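You operate a simulated robot arm through the tools that you are given. There is no shell and no other tool. Be economical: measure what you need, move in short steps, check, and stop when the job is done.

The job below is to be done with a simulated two-armed robot. You get a single attempt, and the scene is never put back.

Task
On the top of the brown table, fold the grey cloth in half.

It is judged by the outcome, as a careful person would: the job done as asked, and still so three seconds after it is handed in. It fails if anything else is knocked over, pushed out of place, dropped, spilled or broken. Flat cloth is picked up by pressing the open fingertips on it (5 to 10 N) and closing them slowly along it; thin cloth reads only 2 to 8 mm in the jaws.

Robot
Two 7-joint arms with two-finger grippers on one trunk, on a base that drives. Base frame: it is fixed to the floor where the robot stands at the start and does not move with it; the origin is under the middle of the robot, x ahead of it, y to its left, z up; the surface under the hand at the start is at about z = 0.74. Units: m, degrees, N and s.
The left shoulder is at the start at [0.078, 0.151, 0.963], the right one opposite. With the tool pointing down near the work surface each hand reaches from about 0.32 to 0.8 m from the robot's upright axis, wherever it stands, measured 20 degrees to its own side. Places, roughly: top of the brown table [0.8, -0.4, 0.7]. Payload 2.54 kg a hand.
Tool frame (each hand has its own): the origin (TCP) lies between the finger pads and is the grasp point; the fingertips stand 0.03 m ahead of it; z points along the fingers, y is the line along which they close. Largest opening 0.116 m; the body of the gripper starts 0.095 m behind the TCP.
Orientation is that of the tool frame in the base frame, as a unit quaternion [x, y, z, w]. With the fingers straight down and closing along the base's y, the tool's x points along the base's -x, its y along +y and its z along -z.

Tools
- The arms move only by the tool move_arm. It takes "left_increments", "right_increments" or both (then of equal length, played together; a hand with none holds still); each is a list of rows, each an object of numbers (a shift or turn left out is 0, a gripper value left out holds the last): "tx", "ty", "tz": the shift along the tool's x, y, z in units of 100 mm (1.0 is 100 mm); "rx", "ry", "rz": the turn, a rotation vector about the tool's x, y, z in units of 45 degrees (1.0 is 45 degrees); "hand": the opening, from 0 (shut) to 1 (fully open). In form: [{"tx": .., "ty": .., "tz": .., "rx": .., "ry": .., "rz": .., "hand": ..}, ...]. A call has 1 to 10 rows; each row is the pose to reach, as a shift and turn from the pose commanded when the call began, along the tool's axes at that moment. A call with a number of a shift or a turn outside -1 to 1 is refused whole. A row lasts 0.2 s, in which the tool goes at most 0.05 m and 8.6 degrees; a call with a longer step from one row to the next is refused whole, and so is a gripper value outside its range. Where a pose cannot be reached the arm comes as near as it can. A force on the tool above 40 N (or 10 N above the force at the start of the call, whichever is more), or a blocked arm, ends the call early, and 0.2 s more pass. Each finger travels about 0.072 m/s and halts on what it meets, pressing with about 39 N; the grip force reading is that of the motor and also rises with nothing between the fingers. The clock runs only during rows and for 0.2 s after the last one: add rows that repeat a pose to give the fingers time. It gives the time, the measured TCP pose, the force on the tool (base axes), the opening and the grip force at its end, in the units of the frame above (readings bear some noise), with the torque about the TCP (base axes, N m) and any sound that the robot's microphone picked up, and new pictures: "views" is both (left out), scene, wrist or none (wrist: the cameras of the hands that moved).
- Cameras (640 x 400 px; columns grow to the right, rows downward): "scene" is now at [0.1603, 0.0063, 1.0961]; the picture's right is [0.07, -1.00, 0.00], its down [-0.44, -0.03, -0.90] and it looks along [0.89, 0.06, -0.44] (base axes); focal length 279 px, centre (320, 200). "left" rides on the left gripper at [0.069, 0.015, -0.122] in its tool frame; the picture's right is [-0.22, 0.98, 0.00], its down [-0.83, -0.18, -0.53] and it looks along [-0.52, -0.12, 0.85] (tool axes); focal length 251 px, centre (320, 200). "right" rides on the right gripper at [0.069, -0.015, -0.122] in its tool frame; the picture's right is [0.21, 0.98, 0.00], its down [-0.83, 0.18, -0.53] and it looks along [-0.52, 0.11, 0.85] (tool axes); focal length 251 px, centre (320, 200). There is no depth. A picture from a camera that has moved, and an enlarged one, comes with that camera's place and axes in the base frame and with its lens.
- raise_lower(by): slides the trunk up (or, below 0, down) by that many m; the arms and the scene camera ride with it, the base frame stays. It gives what a move gives, with no picture.
- base_move(legs): drives the robot by 1 to 6 legs, each [ahead, left, turn to the left] in m, m and degrees, along the robot's own axes; the way and the turn of a leg run together, so that a leg with both is an arc; at most 1.5 m and 180 degrees a leg. The arms and the cameras ride along, it lands a little off, and it stops where it bumps. It gives what a move gives, and a new picture of the scene camera.
- head_to(pan, tilt): turns the head with the scene camera to pan (to the left, within 80 degrees either way) and tilt (down, from -29 to 69), counted from straight ahead of the robot. It gives what a move gives, and a new picture of the scene camera.
- zoom(camera, box): a new picture of the part [left, top, right, bottom] of that camera's present view, enlarged. No time passes.
- close_job(): hands the job in; it is judged then, once.

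Go step by step. Nothing tells you exact positions but the pictures and the camera data: compare them with the known pose of the tool, close in by small moves and look again before you grip or let go. The budget is 120 turns and 260 pictures, counting those below and the enlarged ones. Unless the task says otherwise, let go and move clear before handing in, and close with one line.

The tools are called after "Request:" by a JSON object that holds its "api" and its "payload". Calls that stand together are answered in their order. move_arm: Moves the arms, as the interface text tells. Its arguments: {"type":"object","properties":{"left_increments":{"type":"array"},"right_increments":{"type":"array"},"views":{"type":"string","enum":["both","scene","wrist","none"]}},"required":[]} The other tools are called the same way: raise_lower (by) slides the trunk up or down; base_move (legs) drives the base; head_to (pan, tilt) turns the head that bears the scene camera; zoom (camera, box) takes an enlarged picture of a part of a camera's view; close_job () hands the job in.

At the start:

```text
t: 0.0
left_ee_pos: [0.4108, 0.2503, 0.9464]
left_orientation: [0.0, 1.0, 0.0, 0.001]
left_ft_force: [0.0, -0.4, 0.2]
left_ft_torque: [0.0, 0.01, -0.01]
left_grip_width: 0.116
left_grip_force: 0.0
right_ee_pos: [0.4604, -0.1426, 0.9147]
right_orientation: [0.0, 1.0, 0.001, 0.0]
right_ft_force: [0.0, 0.9, -0.3]
right_ft_torque: [0.01, 0.0, -0.02]
right_grip_width: 0.1159
right_grip_force: 0.1
trunk travel left (down, up): [-0.2, 0.089]
robot x, y, heading: [0.0002, -0.0009, 0.0]
head pan, tilt: [4.0, 26.3]
```

scene: 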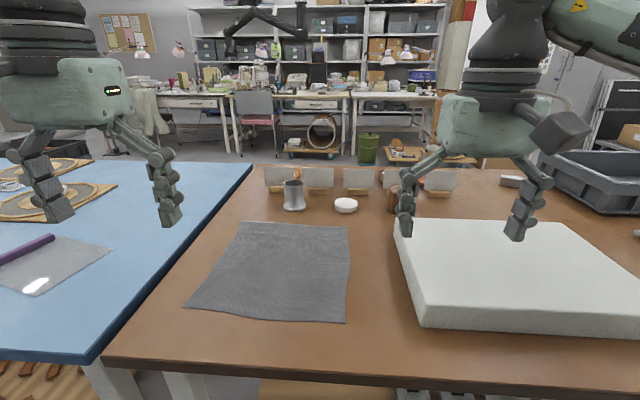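
right: 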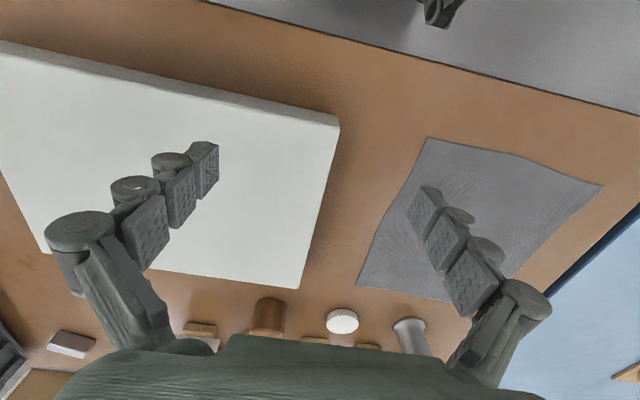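
left: 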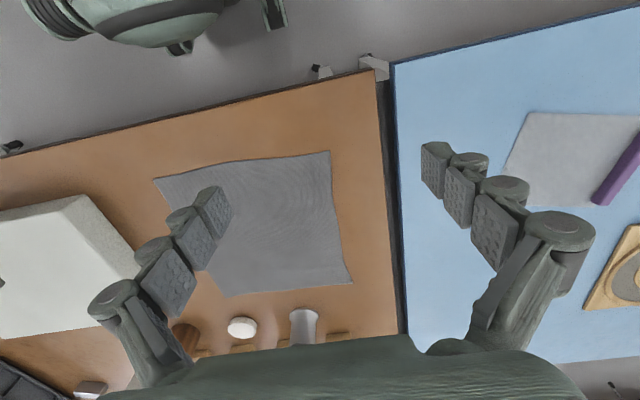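

I see the grey cloth lying flat, with corners at about (0.47, 0.245), (0.46, -0.01), (0.74, 0.24) and (0.74, -0.03). The mug and puck are about 8 cm beyond its far edge. I'll fold the near edge over to the far edge with both hands, and first I'll drive forward a little for reach.

Request:
{"api": "base_move", "payload": {"legs": [[0.06, 0, 0]]}}

Request:
{"api": "head_to", "payload": {"pan": 4, "tilt": 45}}

```text
t: 1.0
left_ee_pos: [0.4704, 0.2508, 0.9476]
left_orientation: [-0.001, 1.0, -0.001, 0.001]
left_ft_force: [0.1, 0.2, 0.2]
left_ft_torque: [0.01, 0.04, 0.0]
left_grip_width: 0.1162
left_grip_force: 0.0
right_ee_pos: [0.5192, -0.1432, 0.9144]
right_orientation: [0.0, 1.0, 0.0, 0.0]
right_ft_force: [0.8, 0.3, 1.1]
right_ft_torque: [0.01, 0.01, -0.02]
right_grip_width: 0.1159
right_grip_force: 0.0
trunk travel left (down, up): [-0.2, 0.089]
robot x, y, heading: [0.0598, -0.0026, -0.0]
head pan, tilt: [4.0, 26.3]
camera scene: at [0.2195, 0.0062, 1.096], right [0.07, -1.0, 0.0], down [-0.44, -0.03, -0.9], along [0.89, 0.06, -0.44], focal length 279 px, centre (320, 200)
```

scene: 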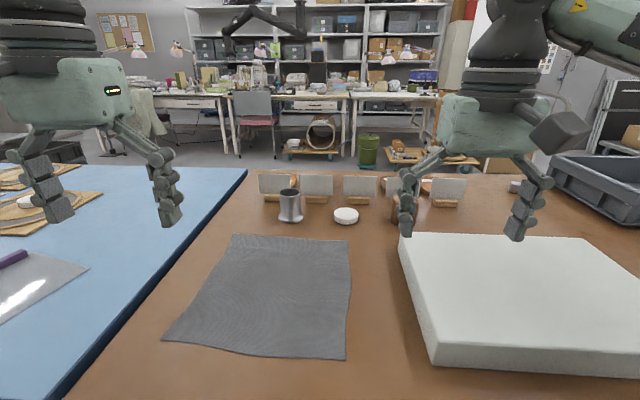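

```text
t: 1.8
left_ee_pos: [0.4708, 0.2498, 0.948]
left_orientation: [0.0, 1.0, 0.0, 0.001]
left_ft_force: [0.3, -0.5, -0.1]
left_ft_torque: [-0.02, -0.01, 0.04]
left_grip_width: 0.1157
left_grip_force: 0.1
right_ee_pos: [0.5181, -0.144, 0.9135]
right_orientation: [0.0, 1.0, 0.0, -0.001]
right_ft_force: [0.6, 0.0, 0.3]
right_ft_torque: [0.02, 0.0, 0.02]
right_grip_width: 0.1159
right_grip_force: 0.0
trunk travel left (down, up): [-0.2, 0.089]
robot x, y, heading: [0.058, 0.0017, 0.1]
head pan, tilt: [4.0, 45.0]
camera scene: at [0.2087, 0.0054, 1.0677], right [0.07, -1.0, 0.0], down [-0.7, -0.05, -0.71], along [0.71, 0.05, -0.71], focal length 279 px, centre (320, 200)
```

scene: 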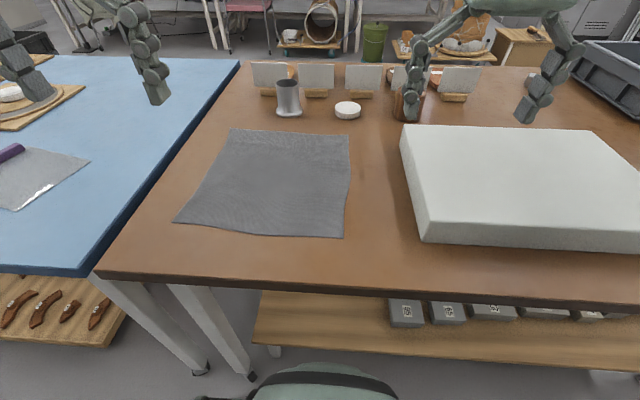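

The second view confirms the table surface is at about z = 0.74, and the corner positions agree. I'll bring both hands above the two near corners with the fingers partly closed.

Request:
{"api": "move_arm", "payload": {"left_increments": [{"tx": -0.05, "ty": -0.07, "tz": 0.25, "hand": 0.4}, {"tx": -0.1, "ty": -0.14, "tz": 0.5}, {"tx": -0.15, "ty": -0.21, "tz": 0.75}, {"tx": -0.19, "ty": -0.28, "tz": 1.0}, {"tx": -0.19, "ty": -0.28, "tz": 1.0}], "right_increments": [{"tx": 0.1, "ty": 0.25, "tz": 0.0, "hand": 0.4}, {"tx": 0.2, "ty": 0.5, "tz": 0.1}, {"tx": 0.3, "ty": 0.75, "tz": 0.2}, {"tx": 0.41, "ty": 1.0, "tz": 0.4}, {"tx": 0.41, "ty": 1.0, "tz": 0.6}], "views": "none"}}

Request:
{"api": "move_arm", "payload": {"left_increments": [{"tz": 0.2}, {"tz": 0.4}, {"tz": 0.46}], "right_increments": [{"ty": 0.25, "tz": 0.15}, {"ty": 0.5, "tz": 0.35}, {"ty": 0.56, "tz": 0.52}]}}

```text
t: 3.0
left_ee_pos: [0.4884, 0.221, 0.8475]
left_orientation: [-0.001, 1.0, 0.0, 0.0]
left_ft_force: [-0.5, 0.0, 0.1]
left_ft_torque: [-0.03, -0.01, -0.01]
left_grip_width: 0.0464
left_grip_force: 0.0
right_ee_pos: [0.4782, -0.0412, 0.8559]
right_orientation: [0.001, 1.0, 0.0, 0.0]
right_ft_force: [0.1, 0.7, -0.2]
right_ft_torque: [0.0, -0.01, 0.07]
right_grip_width: 0.0463
right_grip_force: 0.1
trunk travel left (down, up): [-0.2, 0.089]
robot x, y, heading: [0.0587, 0.0007, -0.3]
head pan, tilt: [4.0, 45.0]
```

```text
t: 3.8
left_ee_pos: [0.4899, 0.2225, 0.8011]
left_orientation: [0.0, 1.0, 0.0, 0.001]
left_ft_force: [-0.5, -0.4, 0.0]
left_ft_torque: [0.0, 0.01, 0.0]
left_grip_width: 0.0462
left_grip_force: 0.1
right_ee_pos: [0.4778, 0.0123, 0.8024]
right_orientation: [0.001, 1.0, 0.0, 0.001]
right_ft_force: [0.3, 0.6, 0.5]
right_ft_torque: [0.02, 0.03, 0.01]
right_grip_width: 0.0466
right_grip_force: 0.0
trunk travel left (down, up): [-0.2, 0.089]
robot x, y, heading: [0.058, -0.0018, 0.2]
head pan, tilt: [4.0, 45.0]
camera scene: at [0.2087, 0.0055, 1.0677], right [0.07, -1.0, 0.0], down [-0.71, -0.05, -0.71], along [0.71, 0.05, -0.71], focal length 279 px, centre (320, 200)
camera right: at [0.4085, -0.0023, 0.9243], right [-0.21, 0.98, 0.0], down [0.83, 0.18, 0.53], along [0.52, 0.11, -0.85], focal length 251 px, centre (320, 200)
camera left: at [0.4192, 0.2372, 0.9237], right [0.21, 0.98, 0.0], down [0.82, -0.18, 0.54], along [0.52, -0.11, -0.84], focal length 251 px, centre (320, 200)
```

scene: 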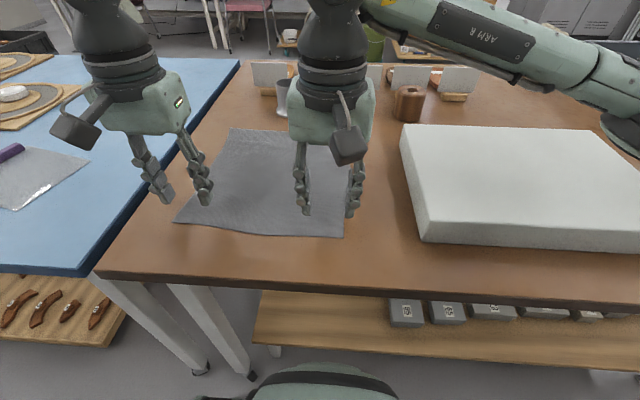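
right: 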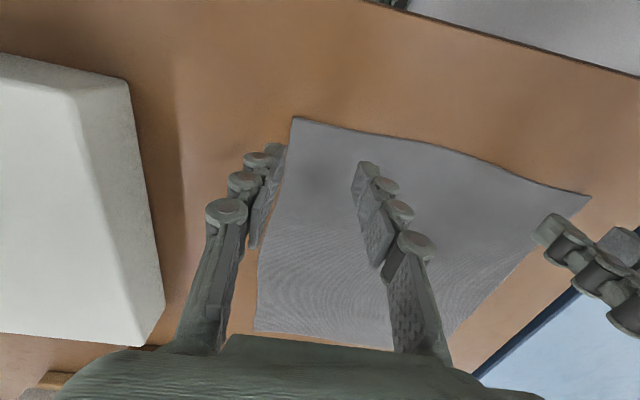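
left: 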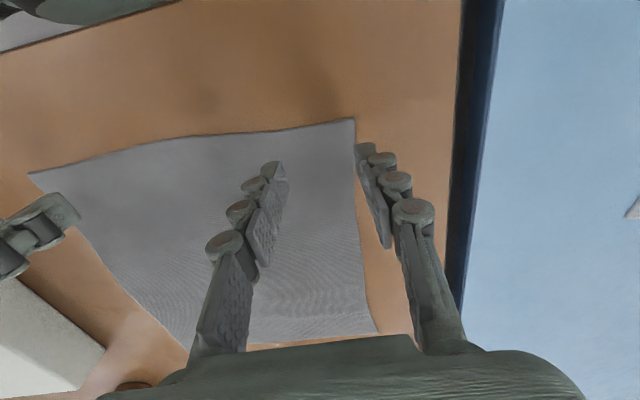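

The wrist views put the corners at (0.457, -0.012) and (0.470, 0.252). I'll shift both hands 1 cm inward so all fingers land on the cloth, narrow the openings and come down close to it.

Request:
{"api": "move_arm", "payload": {"left_increments": [{"ty": -0.1, "hand": 0.3}, {"ty": -0.1, "tz": 0.1}, {"ty": -0.1, "tz": 0.2}, {"ty": -0.1, "tz": 0.24}], "right_increments": [{"ty": 0.1, "hand": 0.3}, {"ty": 0.1, "tz": 0.1}, {"ty": 0.1, "tz": 0.2}, {"ty": 0.1, "tz": 0.24}], "views": "wrist"}}

```text
t: 4.8
left_ee_pos: [0.489, 0.2118, 0.7776]
left_orientation: [-0.001, 1.0, 0.0, 0.001]
left_ft_force: [0.3, -0.1, -0.9]
left_ft_torque: [0.01, -0.04, -0.04]
left_grip_width: 0.0346
left_grip_force: 0.1
right_ee_pos: [0.4772, 0.0244, 0.7792]
right_orientation: [0.0, 1.0, 0.0, 0.0]
right_ft_force: [-0.3, -0.6, -0.3]
right_ft_torque: [0.02, 0.0, 0.0]
right_grip_width: 0.0352
right_grip_force: 0.0
trunk travel left (down, up): [-0.2, 0.089]
robot x, y, heading: [0.0598, 0.0007, -0.1]
head pan, tilt: [4.0, 45.0]
camera right: at [0.4088, 0.0087, 0.9], right [-0.21, 0.98, 0.0], down [0.83, 0.18, 0.53], along [0.52, 0.11, -0.85], focal length 251 px, centre (320, 200)
camera left: at [0.4197, 0.2261, 0.9002], right [0.21, 0.98, 0.0], down [0.82, -0.18, 0.54], along [0.52, -0.11, -0.84], focal length 251 px, centre (320, 200)
```

right: 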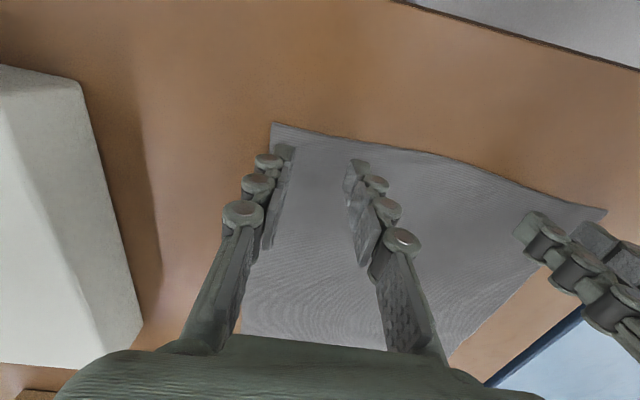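
left: 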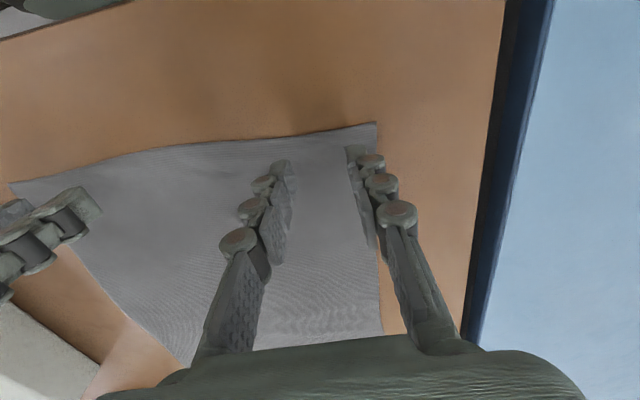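

The fingers are on the cloth side of both corners, about 8 mm above it. I'll press down gently.

Request:
{"api": "move_arm", "payload": {"left_increments": [{"tz": 0.03}, {"tz": 0.06}, {"tz": 0.08}, {"tz": 0.08}], "right_increments": [{"tz": 0.03}, {"tz": 0.06}, {"tz": 0.09}, {"tz": 0.09}], "views": "none"}}

```text
t: 5.8
left_ee_pos: [0.4901, 0.2124, 0.7714]
left_orientation: [0.0, 1.0, 0.0, 0.003]
left_ft_force: [-0.5, 0.4, 13.9]
left_ft_torque: [0.07, 0.13, 0.01]
left_grip_width: 0.0349
left_grip_force: 0.1
right_ee_pos: [0.4783, 0.0221, 0.7719]
right_orientation: [0.0, 1.0, -0.001, 0.001]
right_ft_force: [0.8, -0.4, 6.0]
right_ft_torque: [-0.07, -0.01, 0.01]
right_grip_width: 0.0349
right_grip_force: 0.0
trunk travel left (down, up): [-0.2, 0.089]
robot x, y, heading: [0.0619, 0.001, 0.1]
head pan, tilt: [4.0, 45.0]
```

Contact is made, with 14 N on the left and 6 N on the right. I'll ease the left hand a little and close both slowly along the cloth.

Request:
{"api": "move_arm", "payload": {"left_increments": [{"tz": -0.008}, {"tz": -0.008, "hand": 0.26}, {"tz": -0.008, "hand": 0.22}, {"tz": -0.008, "hand": 0.18}, {"tz": -0.008, "hand": 0.14}, {"tz": -0.008, "hand": 0.1}, {"tz": -0.008, "hand": 0.06}, {"tz": -0.008, "hand": 0.02}, {"tz": -0.008, "hand": 0.0}, {"tz": -0.008, "hand": 0.0}], "right_increments": [{"tz": 0.002}, {"tz": 0.002, "hand": 0.26}, {"tz": 0.002, "hand": 0.22}, {"tz": 0.002, "hand": 0.18}, {"tz": 0.002, "hand": 0.14}, {"tz": 0.002, "hand": 0.1}, {"tz": 0.002, "hand": 0.06}, {"tz": 0.002, "hand": 0.02}, {"tz": 0.002, "hand": 0.0}, {"tz": 0.002, "hand": 0.0}]}}

```text
t: 8.0
left_ee_pos: [0.4905, 0.2126, 0.7702]
left_orientation: [0.0, 1.0, 0.0, 0.002]
left_ft_force: [0.4, -0.4, -0.3]
left_ft_torque: [-0.01, 0.03, 0.02]
left_grip_width: 0.0
left_grip_force: 28.1
right_ee_pos: [0.4774, 0.0231, 0.7687]
right_orientation: [0.0, 1.0, 0.0, 0.0]
right_ft_force: [-1.2, 0.4, 3.6]
right_ft_torque: [0.05, -0.01, 0.02]
right_grip_width: 0.0
right_grip_force: 27.5
trunk travel left (down, up): [-0.2, 0.089]
robot x, y, heading: [0.0545, -0.0014, 0.0]
head pan, tilt: [4.0, 45.0]
camera scene: at [0.2086, 0.0054, 1.0676], right [0.07, -1.0, 0.0], down [-0.71, -0.05, -0.71], along [0.71, 0.05, -0.71], focal length 279 px, centre (320, 200)
camera right: at [0.4094, 0.0079, 0.8901], right [-0.21, 0.98, 0.0], down [0.83, 0.18, 0.53], along [0.52, 0.11, -0.85], focal length 251 px, centre (320, 200)
camera left: at [0.4202, 0.2266, 0.8934], right [0.21, 0.98, 0.0], down [0.82, -0.18, 0.54], along [0.52, -0.11, -0.84], focal length 251 px, centre (320, 200)
```

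scene: 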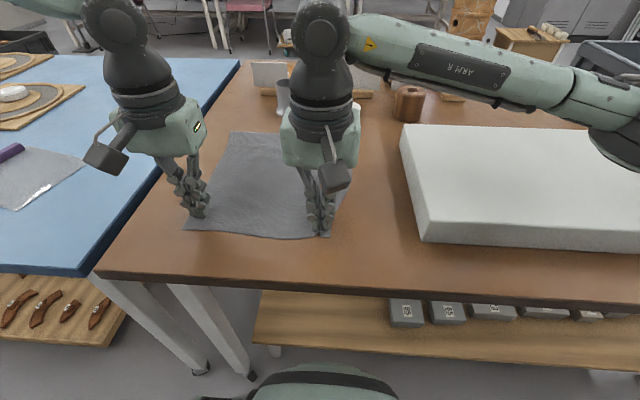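
right: 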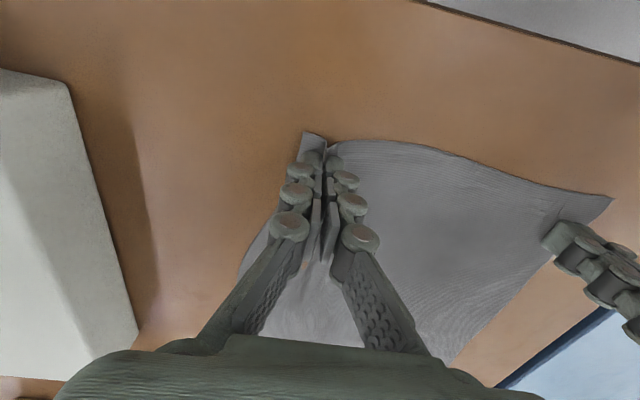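
left: 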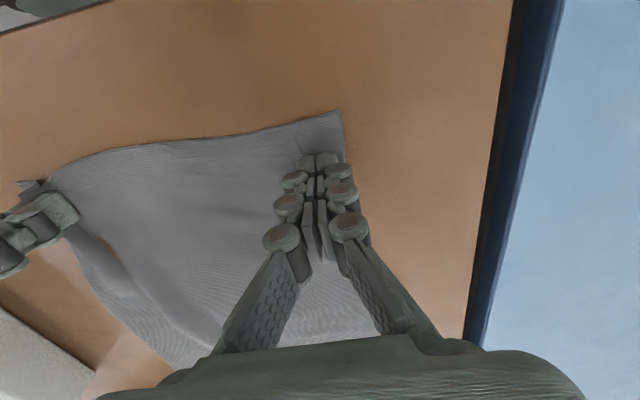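

The right hand seems to hold a ridge, but both widths read 0, so the grip is doubtful. I'll look closely.

Request:
{"api": "zoom", "payload": {"camera": "right", "box": [240, 110, 400, 290]}}

Request:
{"api": "zoom", "payload": {"camera": "left", "box": [240, 100, 400, 280]}}

```text
2.22 times, centred on (320, 200) of right
camera zoom: at [0.4094, 0.0079, 0.8901], right [-0.21, 0.98, 0.0], down [0.83, 0.18, 0.53], along [0.52, 0.11, -0.85], focal length 559 px, centre (320, 200)
```

zoom: 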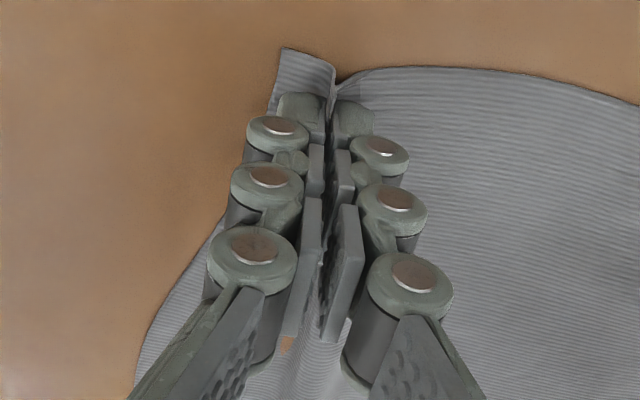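

```text
2.22 times, centred on (320, 190) of left
camera zoom: at [0.4202, 0.2266, 0.8934], right [0.21, 0.98, 0.0], down [0.82, -0.18, 0.54], along [0.52, -0.11, -0.84], focal length 559 px, centre (320, 222)
```

zoom: 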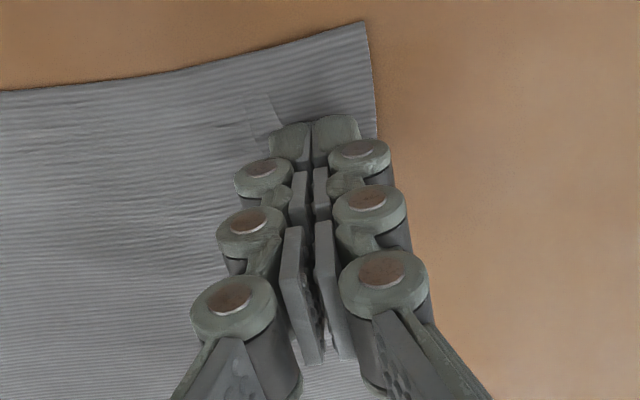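

The right hand has a clear ridge pinched, but the left slid over the cloth because its force fell off while closing. I'll redo the left by lifting slightly, reopening, pressing and following down while closing.

Request:
{"api": "move_arm", "payload": {"left_increments": [{"tz": -0.06}, {"tz": -0.06, "hand": 0.3}, {"tz": -0.06, "ty": -0.03}, {"tz": -0.03, "ty": -0.03}, {"tz": 0.0, "ty": -0.03}, {"tz": 0.0, "ty": -0.03}], "views": "wrist"}}

```text
t: 9.4
left_ee_pos: [0.4894, 0.2083, 0.7695]
left_orientation: [0.0, 1.0, 0.0, 0.003]
left_ft_force: [-0.4, 0.8, 4.5]
left_ft_torque: [-0.02, 0.02, 0.01]
left_grip_width: 0.0349
left_grip_force: 0.2
right_ee_pos: [0.479, 0.0242, 0.7708]
right_orientation: [0.0, 1.0, 0.0, 0.001]
right_ft_force: [0.6, 0.7, 1.1]
right_ft_torque: [-0.04, 0.0, 0.04]
right_grip_width: 0.0036
right_grip_force: 31.3
trunk travel left (down, up): [-0.2, 0.089]
robot x, y, heading: [0.0616, -0.0006, 0.1]
head pan, tilt: [4.0, 45.0]
camera left: at [0.4197, 0.2239, 0.8938], right [0.21, 0.98, 0.0], down [0.82, -0.18, 0.54], along [0.52, -0.11, -0.84], focal length 251 px, centre (320, 200)
```

left: 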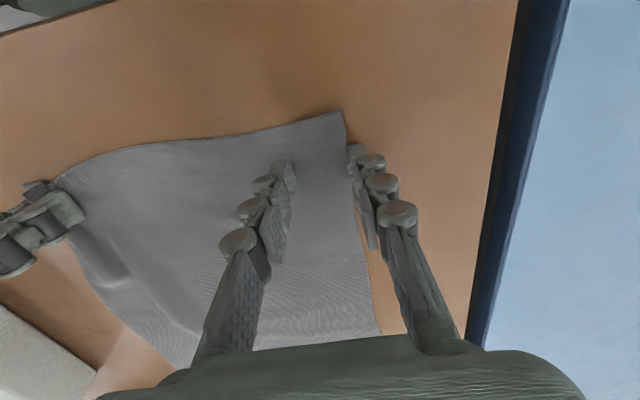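

The right grip now reads 3.6 mm, so it holds cloth. The cloth's left edge has drawn inward and the left outer finger is off it, so I'll move the left hand about 13 mm further in and press.

Request:
{"api": "move_arm", "payload": {"left_increments": [{"tz": -0.07}, {"tz": -0.07, "ty": -0.13}, {"tz": -0.03, "ty": -0.13}, {"tz": 0.01, "ty": -0.13}, {"tz": 0.01, "ty": -0.13}], "views": "wrist"}}

```text
t: 10.6
left_ee_pos: [0.4891, 0.1949, 0.7711]
left_orientation: [0.001, 1.0, -0.001, 0.004]
left_ft_force: [-0.5, 0.4, 17.4]
left_ft_torque: [0.22, 0.05, 0.03]
left_grip_width: 0.0347
left_grip_force: 0.7
right_ee_pos: [0.4768, 0.0226, 0.7711]
right_orientation: [0.001, 1.0, 0.001, 0.001]
right_ft_force: [-0.4, 2.4, 1.8]
right_ft_torque: [0.01, -0.03, 0.04]
right_grip_width: 0.0043
right_grip_force: 30.8
trunk travel left (down, up): [-0.2, 0.089]
robot x, y, heading: [0.0596, -0.0016, 0.0]
head pan, tilt: [4.0, 45.0]
camera left: at [0.4194, 0.211, 0.8936], right [0.21, 0.98, 0.0], down [0.82, -0.18, 0.54], along [0.53, -0.11, -0.84], focal length 251 px, centre (320, 200)
```

left: 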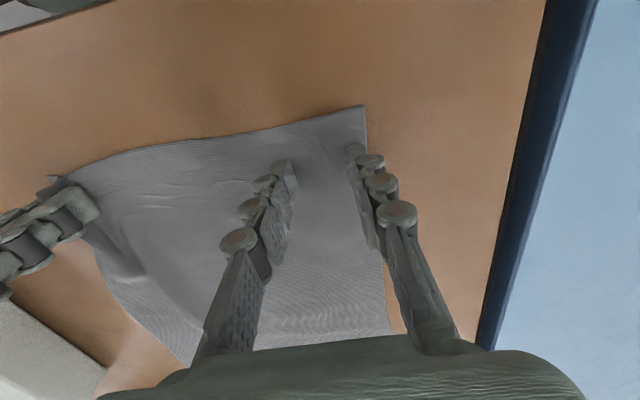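

Both left fingers are on the cloth now. I'll close slowly while keeping the press.

Request:
{"api": "move_arm", "payload": {"left_increments": [{"tz": -0.006}, {"tz": -0.004, "hand": 0.26}, {"tz": -0.002, "hand": 0.22}, {"tz": 0.0, "hand": 0.18}, {"tz": 0.002, "hand": 0.14}, {"tz": 0.004, "hand": 0.1}, {"tz": 0.006, "hand": 0.06}, {"tz": 0.008, "hand": 0.02}, {"tz": 0.008, "hand": 0.0}, {"tz": 0.008, "hand": 0.0}], "views": "wrist"}}

Request:
{"api": "zoom", "payload": {"camera": "left", "box": [240, 100, 400, 280]}}

```text
t: 12.8
left_ee_pos: [0.4889, 0.1947, 0.7688]
left_orientation: [0.0, 1.0, -0.001, 0.002]
left_ft_force: [-1.0, -4.5, 24.5]
left_ft_torque: [-0.56, -0.24, 0.03]
left_grip_width: 0.0
left_grip_force: 26.8
right_ee_pos: [0.4777, 0.0229, 0.7709]
right_orientation: [-0.001, 1.0, 0.001, 0.0]
right_ft_force: [0.6, 11.1, 2.0]
right_ft_torque: [0.51, 0.0, 0.08]
right_grip_width: 0.0009
right_grip_force: 30.5
trunk travel left (down, up): [-0.2, 0.089]
robot x, y, heading: [0.0562, 0.0011, 0.1]
head pan, tilt: [4.0, 45.0]
camera left: at [0.4185, 0.2102, 0.8914], right [0.21, 0.98, 0.0], down [0.82, -0.18, 0.54], along [0.53, -0.12, -0.84], focal length 251 px, centre (320, 200)
```

left: 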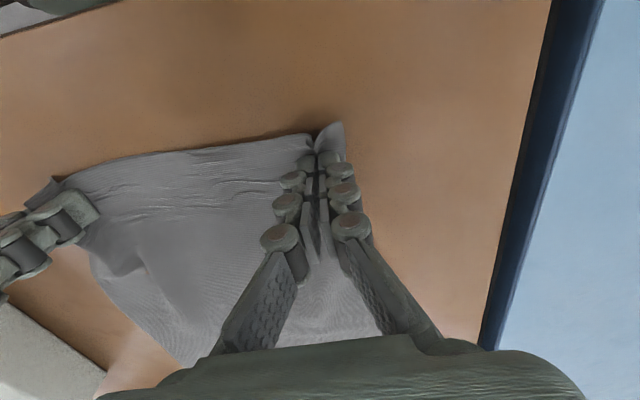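

```text
2.22 times, centred on (320, 190) of left
camera zoom: at [0.4185, 0.2102, 0.8914], right [0.21, 0.98, 0.0], down [0.82, -0.18, 0.54], along [0.53, -0.12, -0.84], focal length 559 px, centre (320, 222)
```

zoom: 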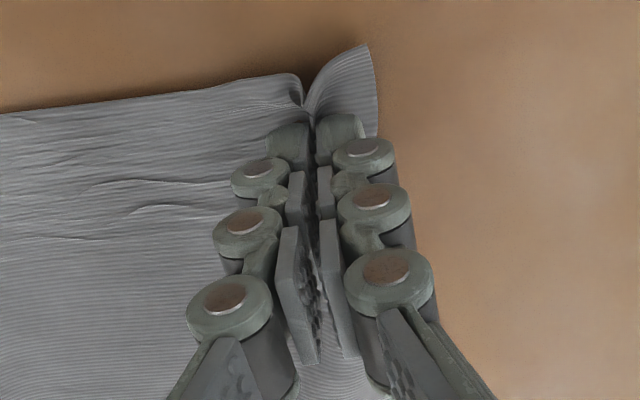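

Both hands now show pinched ridges and the edge between them is taut. I'll ease them slightly toward each other, lift 3 cm and check.

Request:
{"api": "move_arm", "payload": {"left_increments": [{"tz": -0.02, "ty": -0.03}, {"tz": -0.1, "ty": -0.04}, {"tz": -0.2, "ty": -0.04}, {"tz": -0.3, "ty": -0.04}, {"tz": -0.3, "ty": -0.04}], "right_increments": [{"tz": -0.02, "ty": 0.03}, {"tz": -0.1, "ty": 0.04}, {"tz": -0.2, "ty": 0.04}, {"tz": -0.3, "ty": 0.04}, {"tz": -0.3, "ty": 0.04}]}}

```text
t: 14.0
left_ee_pos: [0.4901, 0.192, 0.7988]
left_orientation: [0.0, 1.0, 0.001, 0.0]
left_ft_force: [-0.2, -2.6, 4.6]
left_ft_torque: [0.07, -0.05, 0.03]
left_grip_width: 0.0
left_grip_force: 30.7
right_ee_pos: [0.4781, 0.0261, 0.7984]
right_orientation: [0.0, 1.0, 0.0, 0.001]
right_ft_force: [0.3, 0.9, 4.2]
right_ft_torque: [0.0, 0.11, 0.03]
right_grip_width: 0.0
right_grip_force: 27.2
trunk travel left (down, up): [-0.2, 0.089]
robot x, y, heading: [0.0603, 0.0008, -0.0]
head pan, tilt: [4.0, 45.0]
camera scene: at [0.2086, 0.0054, 1.0676], right [0.07, -1.0, 0.0], down [-0.71, -0.05, -0.71], along [0.71, 0.05, -0.71], focal length 279 px, centre (320, 200)
camera right: at [0.4086, 0.0106, 0.9194], right [-0.21, 0.98, 0.0], down [0.83, 0.18, 0.53], along [0.52, 0.11, -0.85], focal length 251 px, centre (320, 200)
camera left: at [0.4195, 0.2058, 0.9216], right [0.21, 0.98, 0.0], down [0.83, -0.18, 0.54], along [0.52, -0.11, -0.84], focal length 251 px, centre (320, 200)
```

scene: 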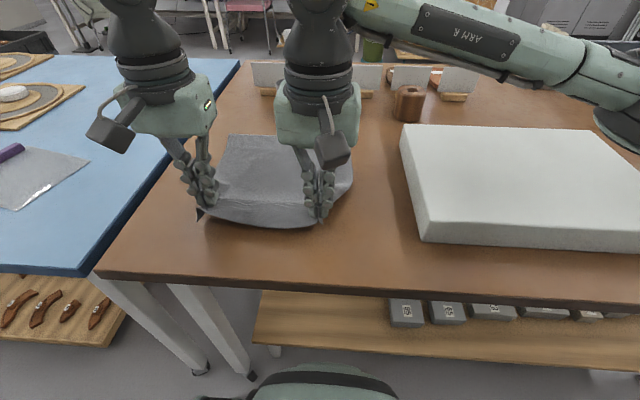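
right: 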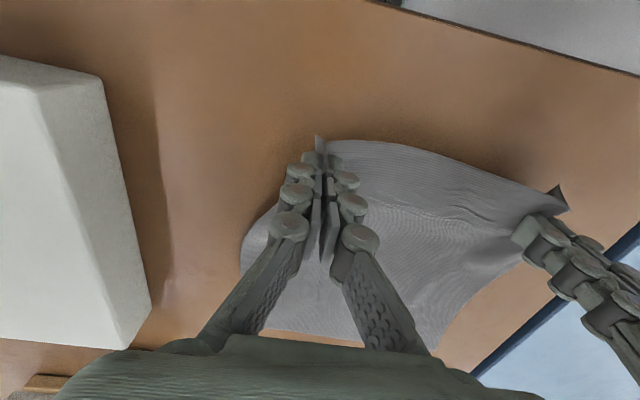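
left: 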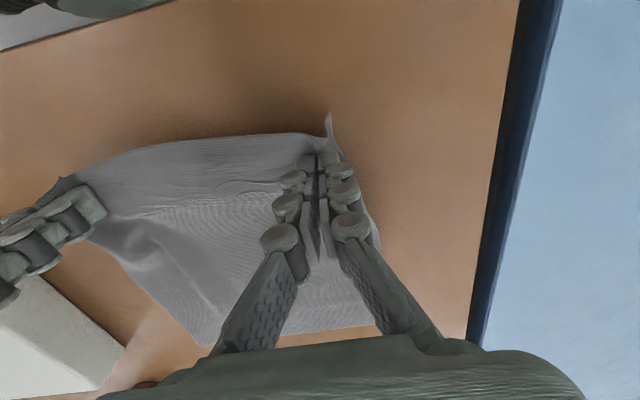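

Both corners are held, but folding from this pinch would leave the last 2 cm of the edge tucked under. A pinch closing along x right at the edge will fold cleaner, so I'll lay the cloth back, release and regrasp that way.

Request:
{"api": "move_arm", "payload": {"left_increments": [{"tz": 0.1, "ty": 0.05}, {"tz": 0.2, "ty": 0.1}, {"tz": 0.26, "ty": 0.14}, {"tz": 0.26, "ty": 0.14, "hand": 0.3}, {"tz": 0.26, "ty": 0.14, "hand": 0.4}, {"tz": 0.1, "ty": 0.14}, {"tz": -0.1, "ty": 0.14}, {"tz": -0.4, "ty": 0.14}, {"tz": -0.7, "ty": 0.14}], "right_increments": [{"tz": 0.1, "ty": -0.05}, {"tz": 0.2, "ty": -0.08}, {"tz": 0.26, "ty": -0.1}, {"tz": 0.26, "ty": -0.1, "hand": 0.3}, {"tz": 0.26, "ty": -0.1, "hand": 0.4}, {"tz": 0.1, "ty": -0.1}, {"tz": -0.1, "ty": -0.1}, {"tz": -0.4, "ty": -0.1}, {"tz": -0.7, "ty": -0.1}]}}

```text
t: 16.0
left_ee_pos: [0.4905, 0.2072, 0.8696]
left_orientation: [0.0, 1.0, -0.001, 0.001]
left_ft_force: [0.8, -0.6, 0.4]
left_ft_torque: [0.01, 0.01, -0.01]
left_grip_width: 0.0465
left_grip_force: 0.0
right_ee_pos: [0.4757, 0.0187, 0.8688]
right_orientation: [0.0, 1.0, 0.0, 0.0]
right_ft_force: [0.8, 0.0, 0.7]
right_ft_torque: [0.0, 0.01, 0.01]
right_grip_width: 0.0464
right_grip_force: 0.0
trunk travel left (down, up): [-0.2, 0.089]
robot x, y, heading: [0.0557, -0.0016, 0.0]
head pan, tilt: [4.0, 45.0]
camera scene: at [0.2084, 0.0055, 1.0676], right [0.07, -1.0, 0.0], down [-0.71, -0.05, -0.71], along [0.71, 0.05, -0.71], focal length 279 px, centre (320, 200)
camera right: at [0.4076, 0.0028, 0.99], right [-0.21, 0.98, 0.0], down [0.83, 0.18, 0.53], along [0.52, 0.11, -0.85], focal length 251 px, centre (320, 200)
camera left: at [0.4203, 0.2225, 0.992], right [0.21, 0.98, 0.0], down [0.82, -0.18, 0.54], along [0.52, -0.12, -0.84], focal length 251 px, centre (320, 200)
```

scene: 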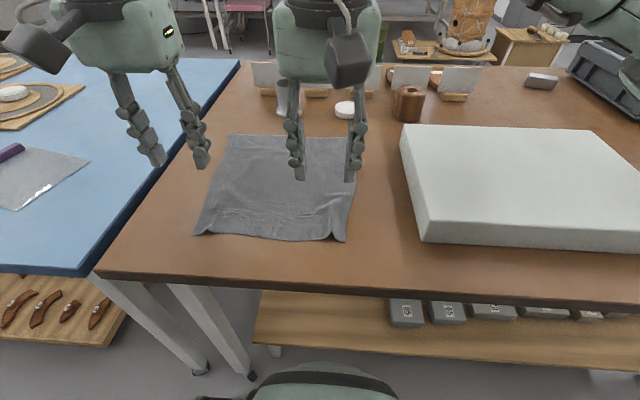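
right: 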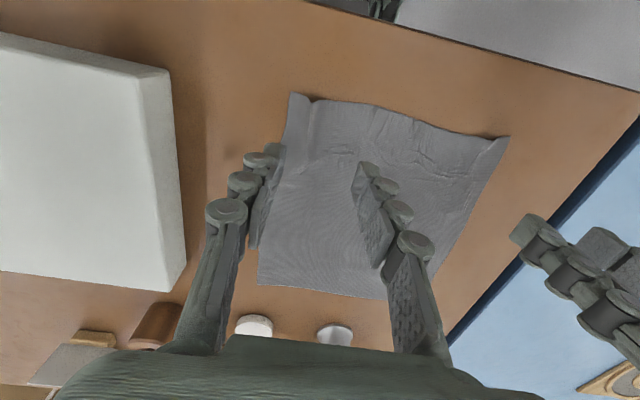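
left: 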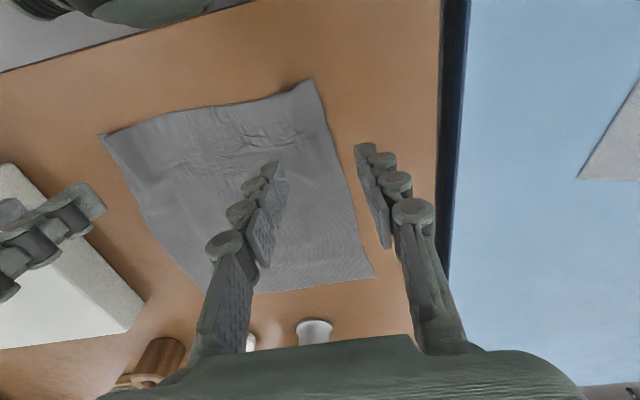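

The cloth is back down with a few wrinkles, and its near edge is at x ≈ 0.45 from y -0.01 to 0.21. I'll yaw both hands 90° so they close along x, with the cameras turned outward.

Request:
{"api": "move_arm", "payload": {"left_increments": [{"rz": 0.17}, {"rz": 0.34}, {"rz": 0.51}, {"rz": 0.68}, {"rz": 0.85}, {"rz": 1.0}], "right_increments": [{"rz": -0.17}, {"rz": -0.34}, {"rz": -0.51}, {"rz": -0.68}, {"rz": -0.85}, {"rz": -1.0}], "views": "none"}}

Request:
{"api": "move_arm", "payload": {"left_increments": [{"rz": 0.17}, {"rz": 0.34}, {"rz": 0.51}, {"rz": 0.68}, {"rz": 0.85}, {"rz": 1.0}], "right_increments": [{"rz": -0.17}, {"rz": -0.34}, {"rz": -0.51}, {"rz": -0.68}, {"rz": -0.85}, {"rz": -1.0}], "views": "both"}}

```text
t: 17.4
left_ee_pos: [0.4904, 0.2062, 0.8675]
left_orientation: [0.383, 0.924, 0.001, 0.001]
left_ft_force: [-0.7, 0.4, 0.3]
left_ft_torque: [-0.02, 0.02, 0.01]
left_grip_width: 0.0465
left_grip_force: 0.0
right_ee_pos: [0.478, 0.0159, 0.8711]
right_orientation: [-0.384, 0.923, 0.0, 0.0]
right_ft_force: [-0.3, -0.6, -0.3]
right_ft_torque: [-0.02, -0.03, -0.01]
right_grip_width: 0.0466
right_grip_force: 0.1
trunk travel left (down, up): [-0.2, 0.089]
robot x, y, heading: [0.0584, -0.0015, -0.0]
head pan, tilt: [4.0, 45.0]
```

```text
t: 18.8
left_ee_pos: [0.4895, 0.2062, 0.867]
left_orientation: [0.707, 0.707, 0.001, 0.001]
left_ft_force: [0.2, 0.4, 0.0]
left_ft_torque: [-0.02, -0.02, 0.02]
left_grip_width: 0.0463
left_grip_force: 0.1
right_ee_pos: [0.4603, 0.0339, 0.8705]
right_orientation: [0.708, -0.707, 0.0, 0.0]
right_ft_force: [-0.1, 0.0, -0.3]
right_ft_torque: [-0.01, 0.0, 0.0]
right_grip_width: 0.0467
right_grip_force: 0.0
right hand out of reach, approached as far as the arm can: row 6
trunk travel left (down, up): [-0.2, 0.089]
robot x, y, heading: [0.0622, -0.0002, 0.1]
head pan, tilt: [4.0, 45.0]
camera scene: at [0.2083, 0.0061, 1.0677], right [0.07, -1.0, 0.0], down [-0.71, -0.05, -0.71], along [0.71, 0.05, -0.71], focal length 279 px, centre (320, 200)
camera right: at [0.4754, -0.0351, 0.9908], right [-0.98, -0.22, 0.0], down [-0.18, 0.83, 0.53], along [-0.11, 0.52, -0.85], focal length 251 px, centre (320, 200)
camera left: at [0.5036, 0.2757, 0.991], right [0.98, -0.22, 0.0], down [-0.18, -0.82, 0.53], along [-0.11, -0.52, -0.85], focal length 251 px, centre (320, 200)
```

scene: 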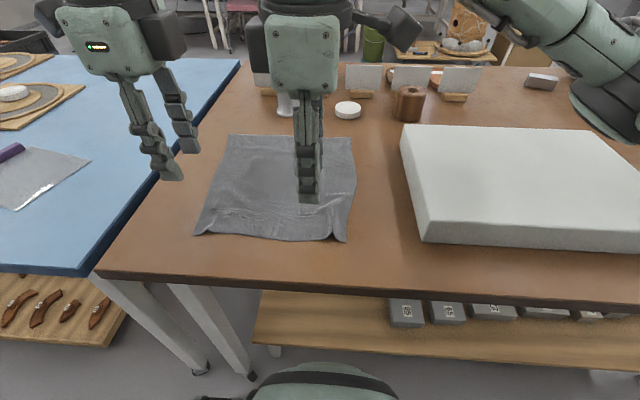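
right: 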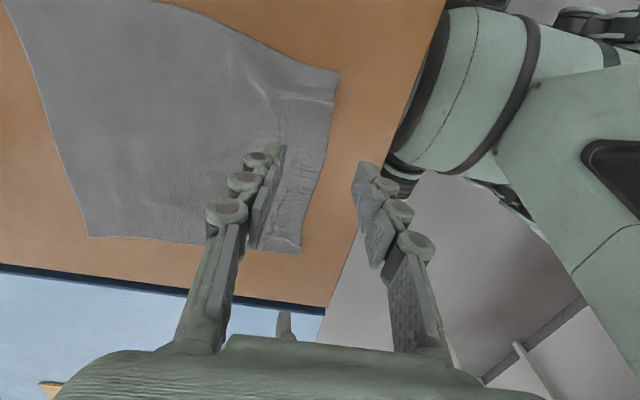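
left: 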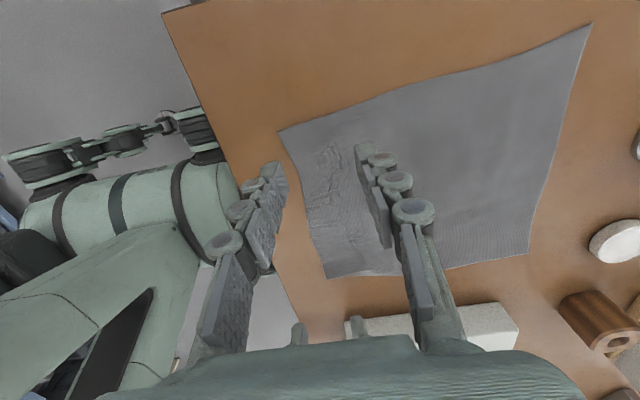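

The left reached the new yaw, while the right hit its limit at the last few degrees. I'll back the right off by about 12° and move both above the near corners.

Request:
{"api": "move_arm", "payload": {"right_increments": [{"rz": 0.15}, {"rz": 0.3}, {"rz": 0.3}], "views": "none"}}

```text
t: 19.6
left_ee_pos: [0.49, 0.2065, 0.8676]
left_orientation: [0.707, 0.707, 0.0, 0.0]
left_ft_force: [0.0, 0.4, 0.3]
left_ft_torque: [-0.03, -0.02, 0.0]
left_grip_width: 0.0465
left_grip_force: 0.0
right_ee_pos: [0.4591, 0.0321, 0.8706]
right_orientation: [-0.619, 0.786, 0.0, 0.0]
right_ft_force: [-0.8, 0.6, -0.1]
right_ft_torque: [0.02, 0.01, 0.02]
right_grip_width: 0.0466
right_grip_force: 0.0
trunk travel left (down, up): [-0.2, 0.089]
robot x, y, heading: [0.057, 0.0026, -0.1]
head pan, tilt: [4.0, 45.0]
```

Right yaw is 76.5°, which is fine. I'll move both over the near edge and descend partway to check alignment.

Request:
{"api": "move_arm", "payload": {"left_increments": [{"tx": -0.07, "ty": -0.1, "tz": 0.2, "hand": 0.27}, {"tx": -0.135, "ty": -0.19, "tz": 0.4}, {"tx": -0.135, "ty": -0.19, "tz": 0.6}, {"tx": -0.135, "ty": -0.19, "tz": 0.75}, {"tx": -0.135, "ty": -0.19, "tz": 0.75}], "right_increments": [{"tx": 0.12, "ty": -0.1, "tz": 0.2, "hand": 0.27}, {"tx": 0.235, "ty": -0.21, "tz": 0.4}, {"tx": 0.235, "ty": -0.21, "tz": 0.6}, {"tx": 0.235, "ty": -0.21, "tz": 0.78}, {"tx": 0.235, "ty": -0.21, "tz": 0.78}]}}

```text
t: 20.8
left_ee_pos: [0.4716, 0.1928, 0.7929]
left_orientation: [0.707, 0.707, 0.001, 0.0]
left_ft_force: [0.1, 0.7, 0.0]
left_ft_torque: [-0.01, 0.02, 0.0]
left_grip_width: 0.0314
left_grip_force: 0.0
right_ee_pos: [0.4757, 0.0062, 0.7909]
right_orientation: [-0.619, 0.786, 0.0, 0.001]
right_ft_force: [0.6, -0.7, -0.5]
right_ft_torque: [0.04, 0.01, 0.03]
right_grip_width: 0.0314
right_grip_force: 0.1
trunk travel left (down, up): [-0.2, 0.089]
robot x, y, heading: [0.0567, 0.0008, -0.2]
head pan, tilt: [4.0, 45.0]
camera scene: at [0.2087, 0.0054, 1.0676], right [0.07, -1.0, 0.0], down [-0.71, -0.05, -0.71], along [0.71, 0.05, -0.71], focal length 279 px, centre (320, 200)
camera right: at [0.474, -0.0648, 0.9108], right [-1.0, 0.02, 0.0], down [0.02, 0.85, 0.53], along [0.01, 0.53, -0.85], focal length 251 px, centre (320, 200)
camera left: at [0.4854, 0.2615, 0.9158], right [0.98, -0.21, 0.0], down [-0.18, -0.83, 0.53], along [-0.11, -0.52, -0.85], focal length 251 px, centre (320, 200)
```

scene: 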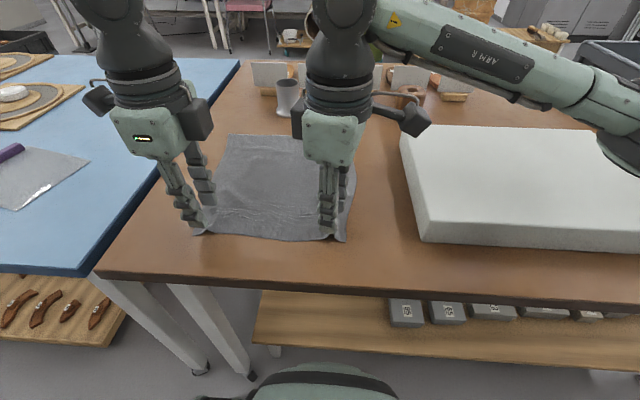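
right: 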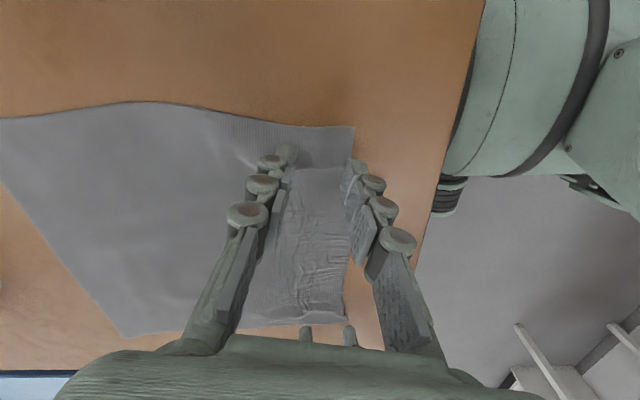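
left: 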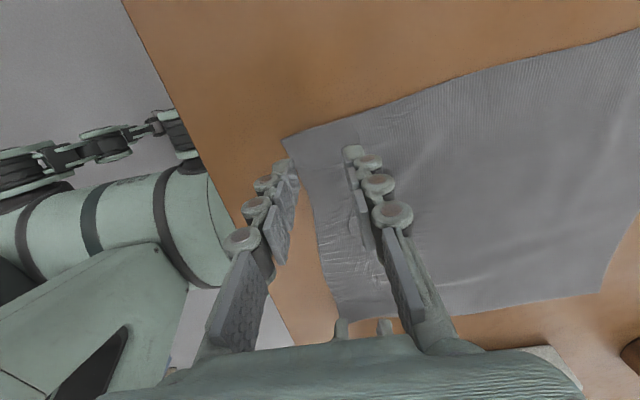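

The edge is at x ≈ 0.450 on the left and 0.452 on the right, so I'll shift both hands about 6 mm inward so the outer fingers land just on the cloth, then go down to touch.

Request:
{"api": "move_arm", "payload": {"left_increments": [{"ty": 0.065}, {"ty": 0.065, "tz": 0.1}, {"ty": 0.065, "tz": 0.18}, {"ty": 0.065, "tz": 0.21}, {"ty": 0.065, "tz": 0.225}, {"ty": 0.065, "tz": 0.225}], "right_increments": [{"ty": -0.055}, {"ty": -0.055, "tz": 0.1}, {"ty": -0.055, "tz": 0.16}, {"ty": -0.055, "tz": 0.19}, {"ty": -0.055, "tz": 0.21}, {"ty": -0.055, "tz": 0.21}], "views": "wrist"}}

```text
t: 22.2
left_ee_pos: [0.4761, 0.1918, 0.7711]
left_orientation: [0.707, 0.707, 0.001, 0.001]
left_ft_force: [-0.8, 1.6, 11.8]
left_ft_torque: [0.04, 0.23, -0.05]
left_grip_width: 0.0319
left_grip_force: 0.3
right_ee_pos: [0.4818, 0.0036, 0.7714]
right_orientation: [-0.62, 0.785, 0.0, 0.0]
right_ft_force: [-0.5, -0.1, 1.7]
right_ft_torque: [-0.01, 0.02, 0.02]
right_grip_width: 0.0309
right_grip_force: 0.0
trunk travel left (down, up): [-0.2, 0.089]
robot x, y, heading: [0.0591, -0.0014, 0.0]
head pan, tilt: [4.0, 45.0]
camera right: at [0.4791, -0.067, 0.8921], right [-1.0, 0.02, 0.0], down [0.02, 0.85, 0.53], along [0.01, 0.53, -0.85], focal length 251 px, centre (320, 200)
camera left: at [0.4911, 0.2606, 0.8941], right [0.98, -0.21, 0.0], down [-0.18, -0.83, 0.53], along [-0.11, -0.52, -0.85], focal length 251 px, centre (320, 200)
```

right: 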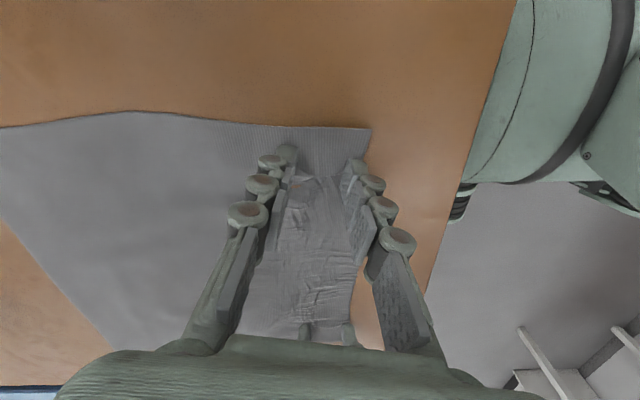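
left: 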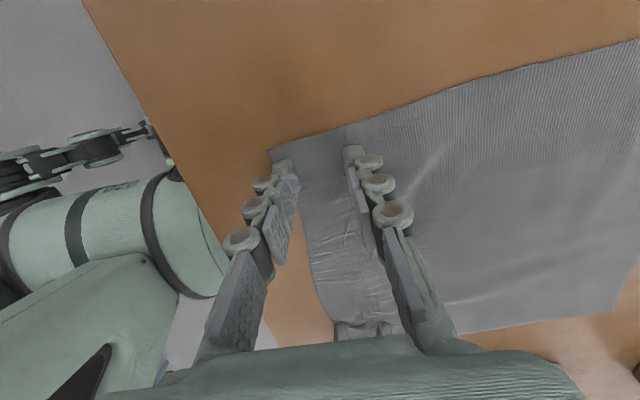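

The outer fingers sit right at the edge. Now I'll close slowly with a steady press.

Request:
{"api": "move_arm", "payload": {"left_increments": [{"tz": 0.0}, {"tz": 0.002, "hand": 0.23}, {"tz": 0.004, "hand": 0.2}, {"tz": 0.006, "hand": 0.17}, {"tz": 0.008, "hand": 0.13}, {"tz": 0.01, "hand": 0.09}, {"tz": 0.012, "hand": 0.05}, {"tz": 0.012, "hand": 0.01}, {"tz": 0.012, "hand": 0.0}, {"tz": 0.012, "hand": 0.0}], "right_increments": [{"tz": 0.016}, {"tz": 0.018, "hand": 0.23}, {"tz": 0.02, "hand": 0.2}, {"tz": 0.022, "hand": 0.17}, {"tz": 0.024, "hand": 0.13}, {"tz": 0.026, "hand": 0.09}, {"tz": 0.028, "hand": 0.05}, {"tz": 0.028, "hand": 0.01}, {"tz": 0.028, "hand": 0.0}, {"tz": 0.028, "hand": 0.0}], "views": "wrist"}}

```text
t: 24.4
left_ee_pos: [0.4766, 0.1932, 0.7694]
left_orientation: [0.707, 0.707, 0.001, 0.001]
left_ft_force: [-0.4, -1.1, 1.0]
left_ft_torque: [-0.02, 0.02, 0.0]
left_grip_width: 0.0045
left_grip_force: 31.1
right_ee_pos: [0.4803, 0.0028, 0.7692]
right_orientation: [-0.619, 0.785, -0.001, 0.001]
right_ft_force: [-0.5, 0.2, 14.5]
right_ft_torque: [0.01, -0.03, 0.03]
right_grip_width: 0.0036
right_grip_force: 28.8
trunk travel left (down, up): [-0.2, 0.089]
robot x, y, heading: [0.0574, -0.0004, 0.2]
head pan, tilt: [4.0, 45.0]
camera right: at [0.4777, -0.0667, 0.8896], right [-1.0, 0.02, 0.0], down [0.02, 0.84, 0.53], along [0.01, 0.53, -0.85], focal length 251 px, centre (320, 200)
camera left: at [0.4903, 0.2614, 0.8932], right [0.98, -0.21, 0.0], down [-0.18, -0.83, 0.53], along [-0.11, -0.52, -0.85], focal length 251 px, centre (320, 200)
```

right: 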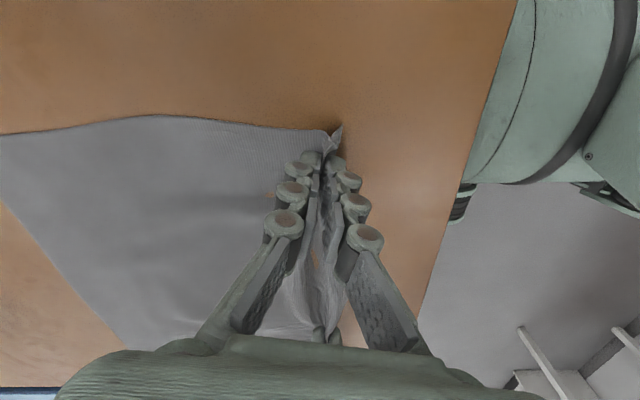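
left: 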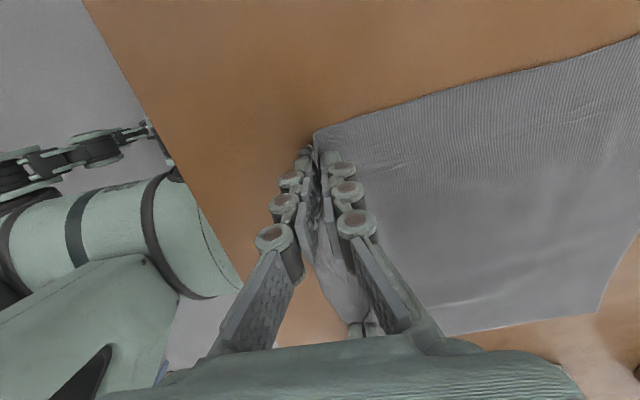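

Both grips now read 4.5 and 3.6 mm, with the cloth clearly pinched at its edge. I'll lift both hands together along the first half of the arc, spreading them slightly to straighten the edge.

Request:
{"api": "move_arm", "payload": {"left_increments": [{"tx": 0.03, "ty": 0, "tz": -0.15}, {"tx": 0.06, "ty": 0.1, "tz": -0.3}, {"tx": 0.09, "ty": 0.25, "tz": -0.5}, {"tx": 0.12, "ty": 0.45, "tz": -0.68}, {"tx": 0.15, "ty": 0.65, "tz": -0.82}, {"tx": 0.18, "ty": 0.85, "tz": -0.92}, {"tx": 0.18, "ty": 0.97, "tz": -0.95}], "right_increments": [{"tx": 0.029, "ty": -0.007, "tz": -0.15}, {"tx": 0.035, "ty": -0.111, "tz": -0.3}, {"tx": 0.029, "ty": -0.264, "tz": -0.5}, {"tx": 0.012, "ty": -0.465, "tz": -0.68}, {"tx": -0.006, "ty": -0.667, "tz": -0.82}, {"tx": -0.023, "ty": -0.868, "tz": -0.92}, {"tx": -0.051, "ty": -0.985, "tz": -0.95}]}}

```text
t: 26.0
left_ee_pos: [0.5742, 0.2108, 0.8648]
left_orientation: [0.707, 0.707, 0.0, 0.0]
left_ft_force: [0.8, -0.7, -1.2]
left_ft_torque: [-0.03, -0.02, 0.02]
left_grip_width: 0.0038
left_grip_force: 30.7
right_ee_pos: [0.5242, -0.0086, 0.835]
right_orientation: [-0.618, 0.786, 0.0, 0.0]
right_ft_force: [-0.3, -0.4, 4.0]
right_ft_torque: [-0.01, 0.08, 0.01]
right_grip_width: 0.0018
right_grip_force: 35.7
right hand out of reach, approached as far as the arm can: row 5, 6, 7
trunk travel left (down, up): [-0.2, 0.089]
robot x, y, heading: [0.0571, 0.0007, -0.1]
head pan, tilt: [4.0, 45.0]
camera scene: at [0.2086, 0.0054, 1.0676], right [0.07, -1.0, 0.0], down [-0.71, -0.05, -0.71], along [0.71, 0.05, -0.71], focal length 279 px, centre (320, 200)
camera right: at [0.5229, -0.0793, 0.9557], right [-1.0, 0.02, 0.0], down [0.02, 0.85, 0.53], along [0.01, 0.53, -0.85], focal length 251 px, centre (320, 200)
camera left: at [0.5888, 0.2798, 0.9877], right [0.98, -0.21, 0.0], down [-0.18, -0.83, 0.53], along [-0.11, -0.52, -0.85], focal length 251 px, centre (320, 200)
```

scene: 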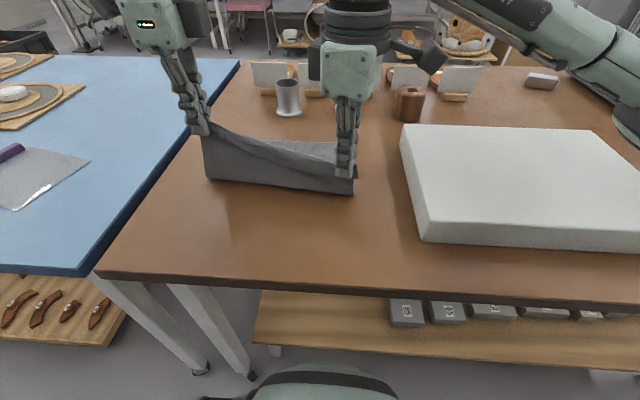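
right: 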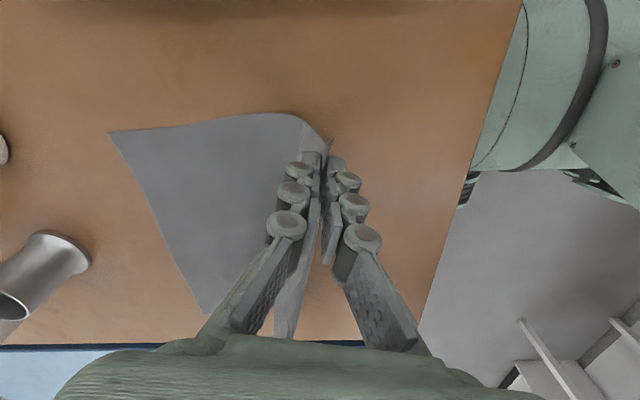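
left: 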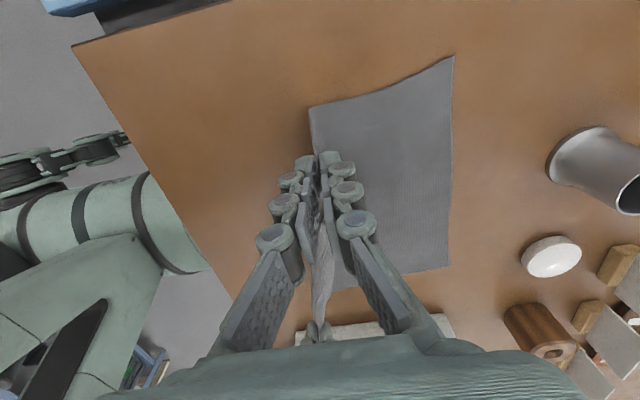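

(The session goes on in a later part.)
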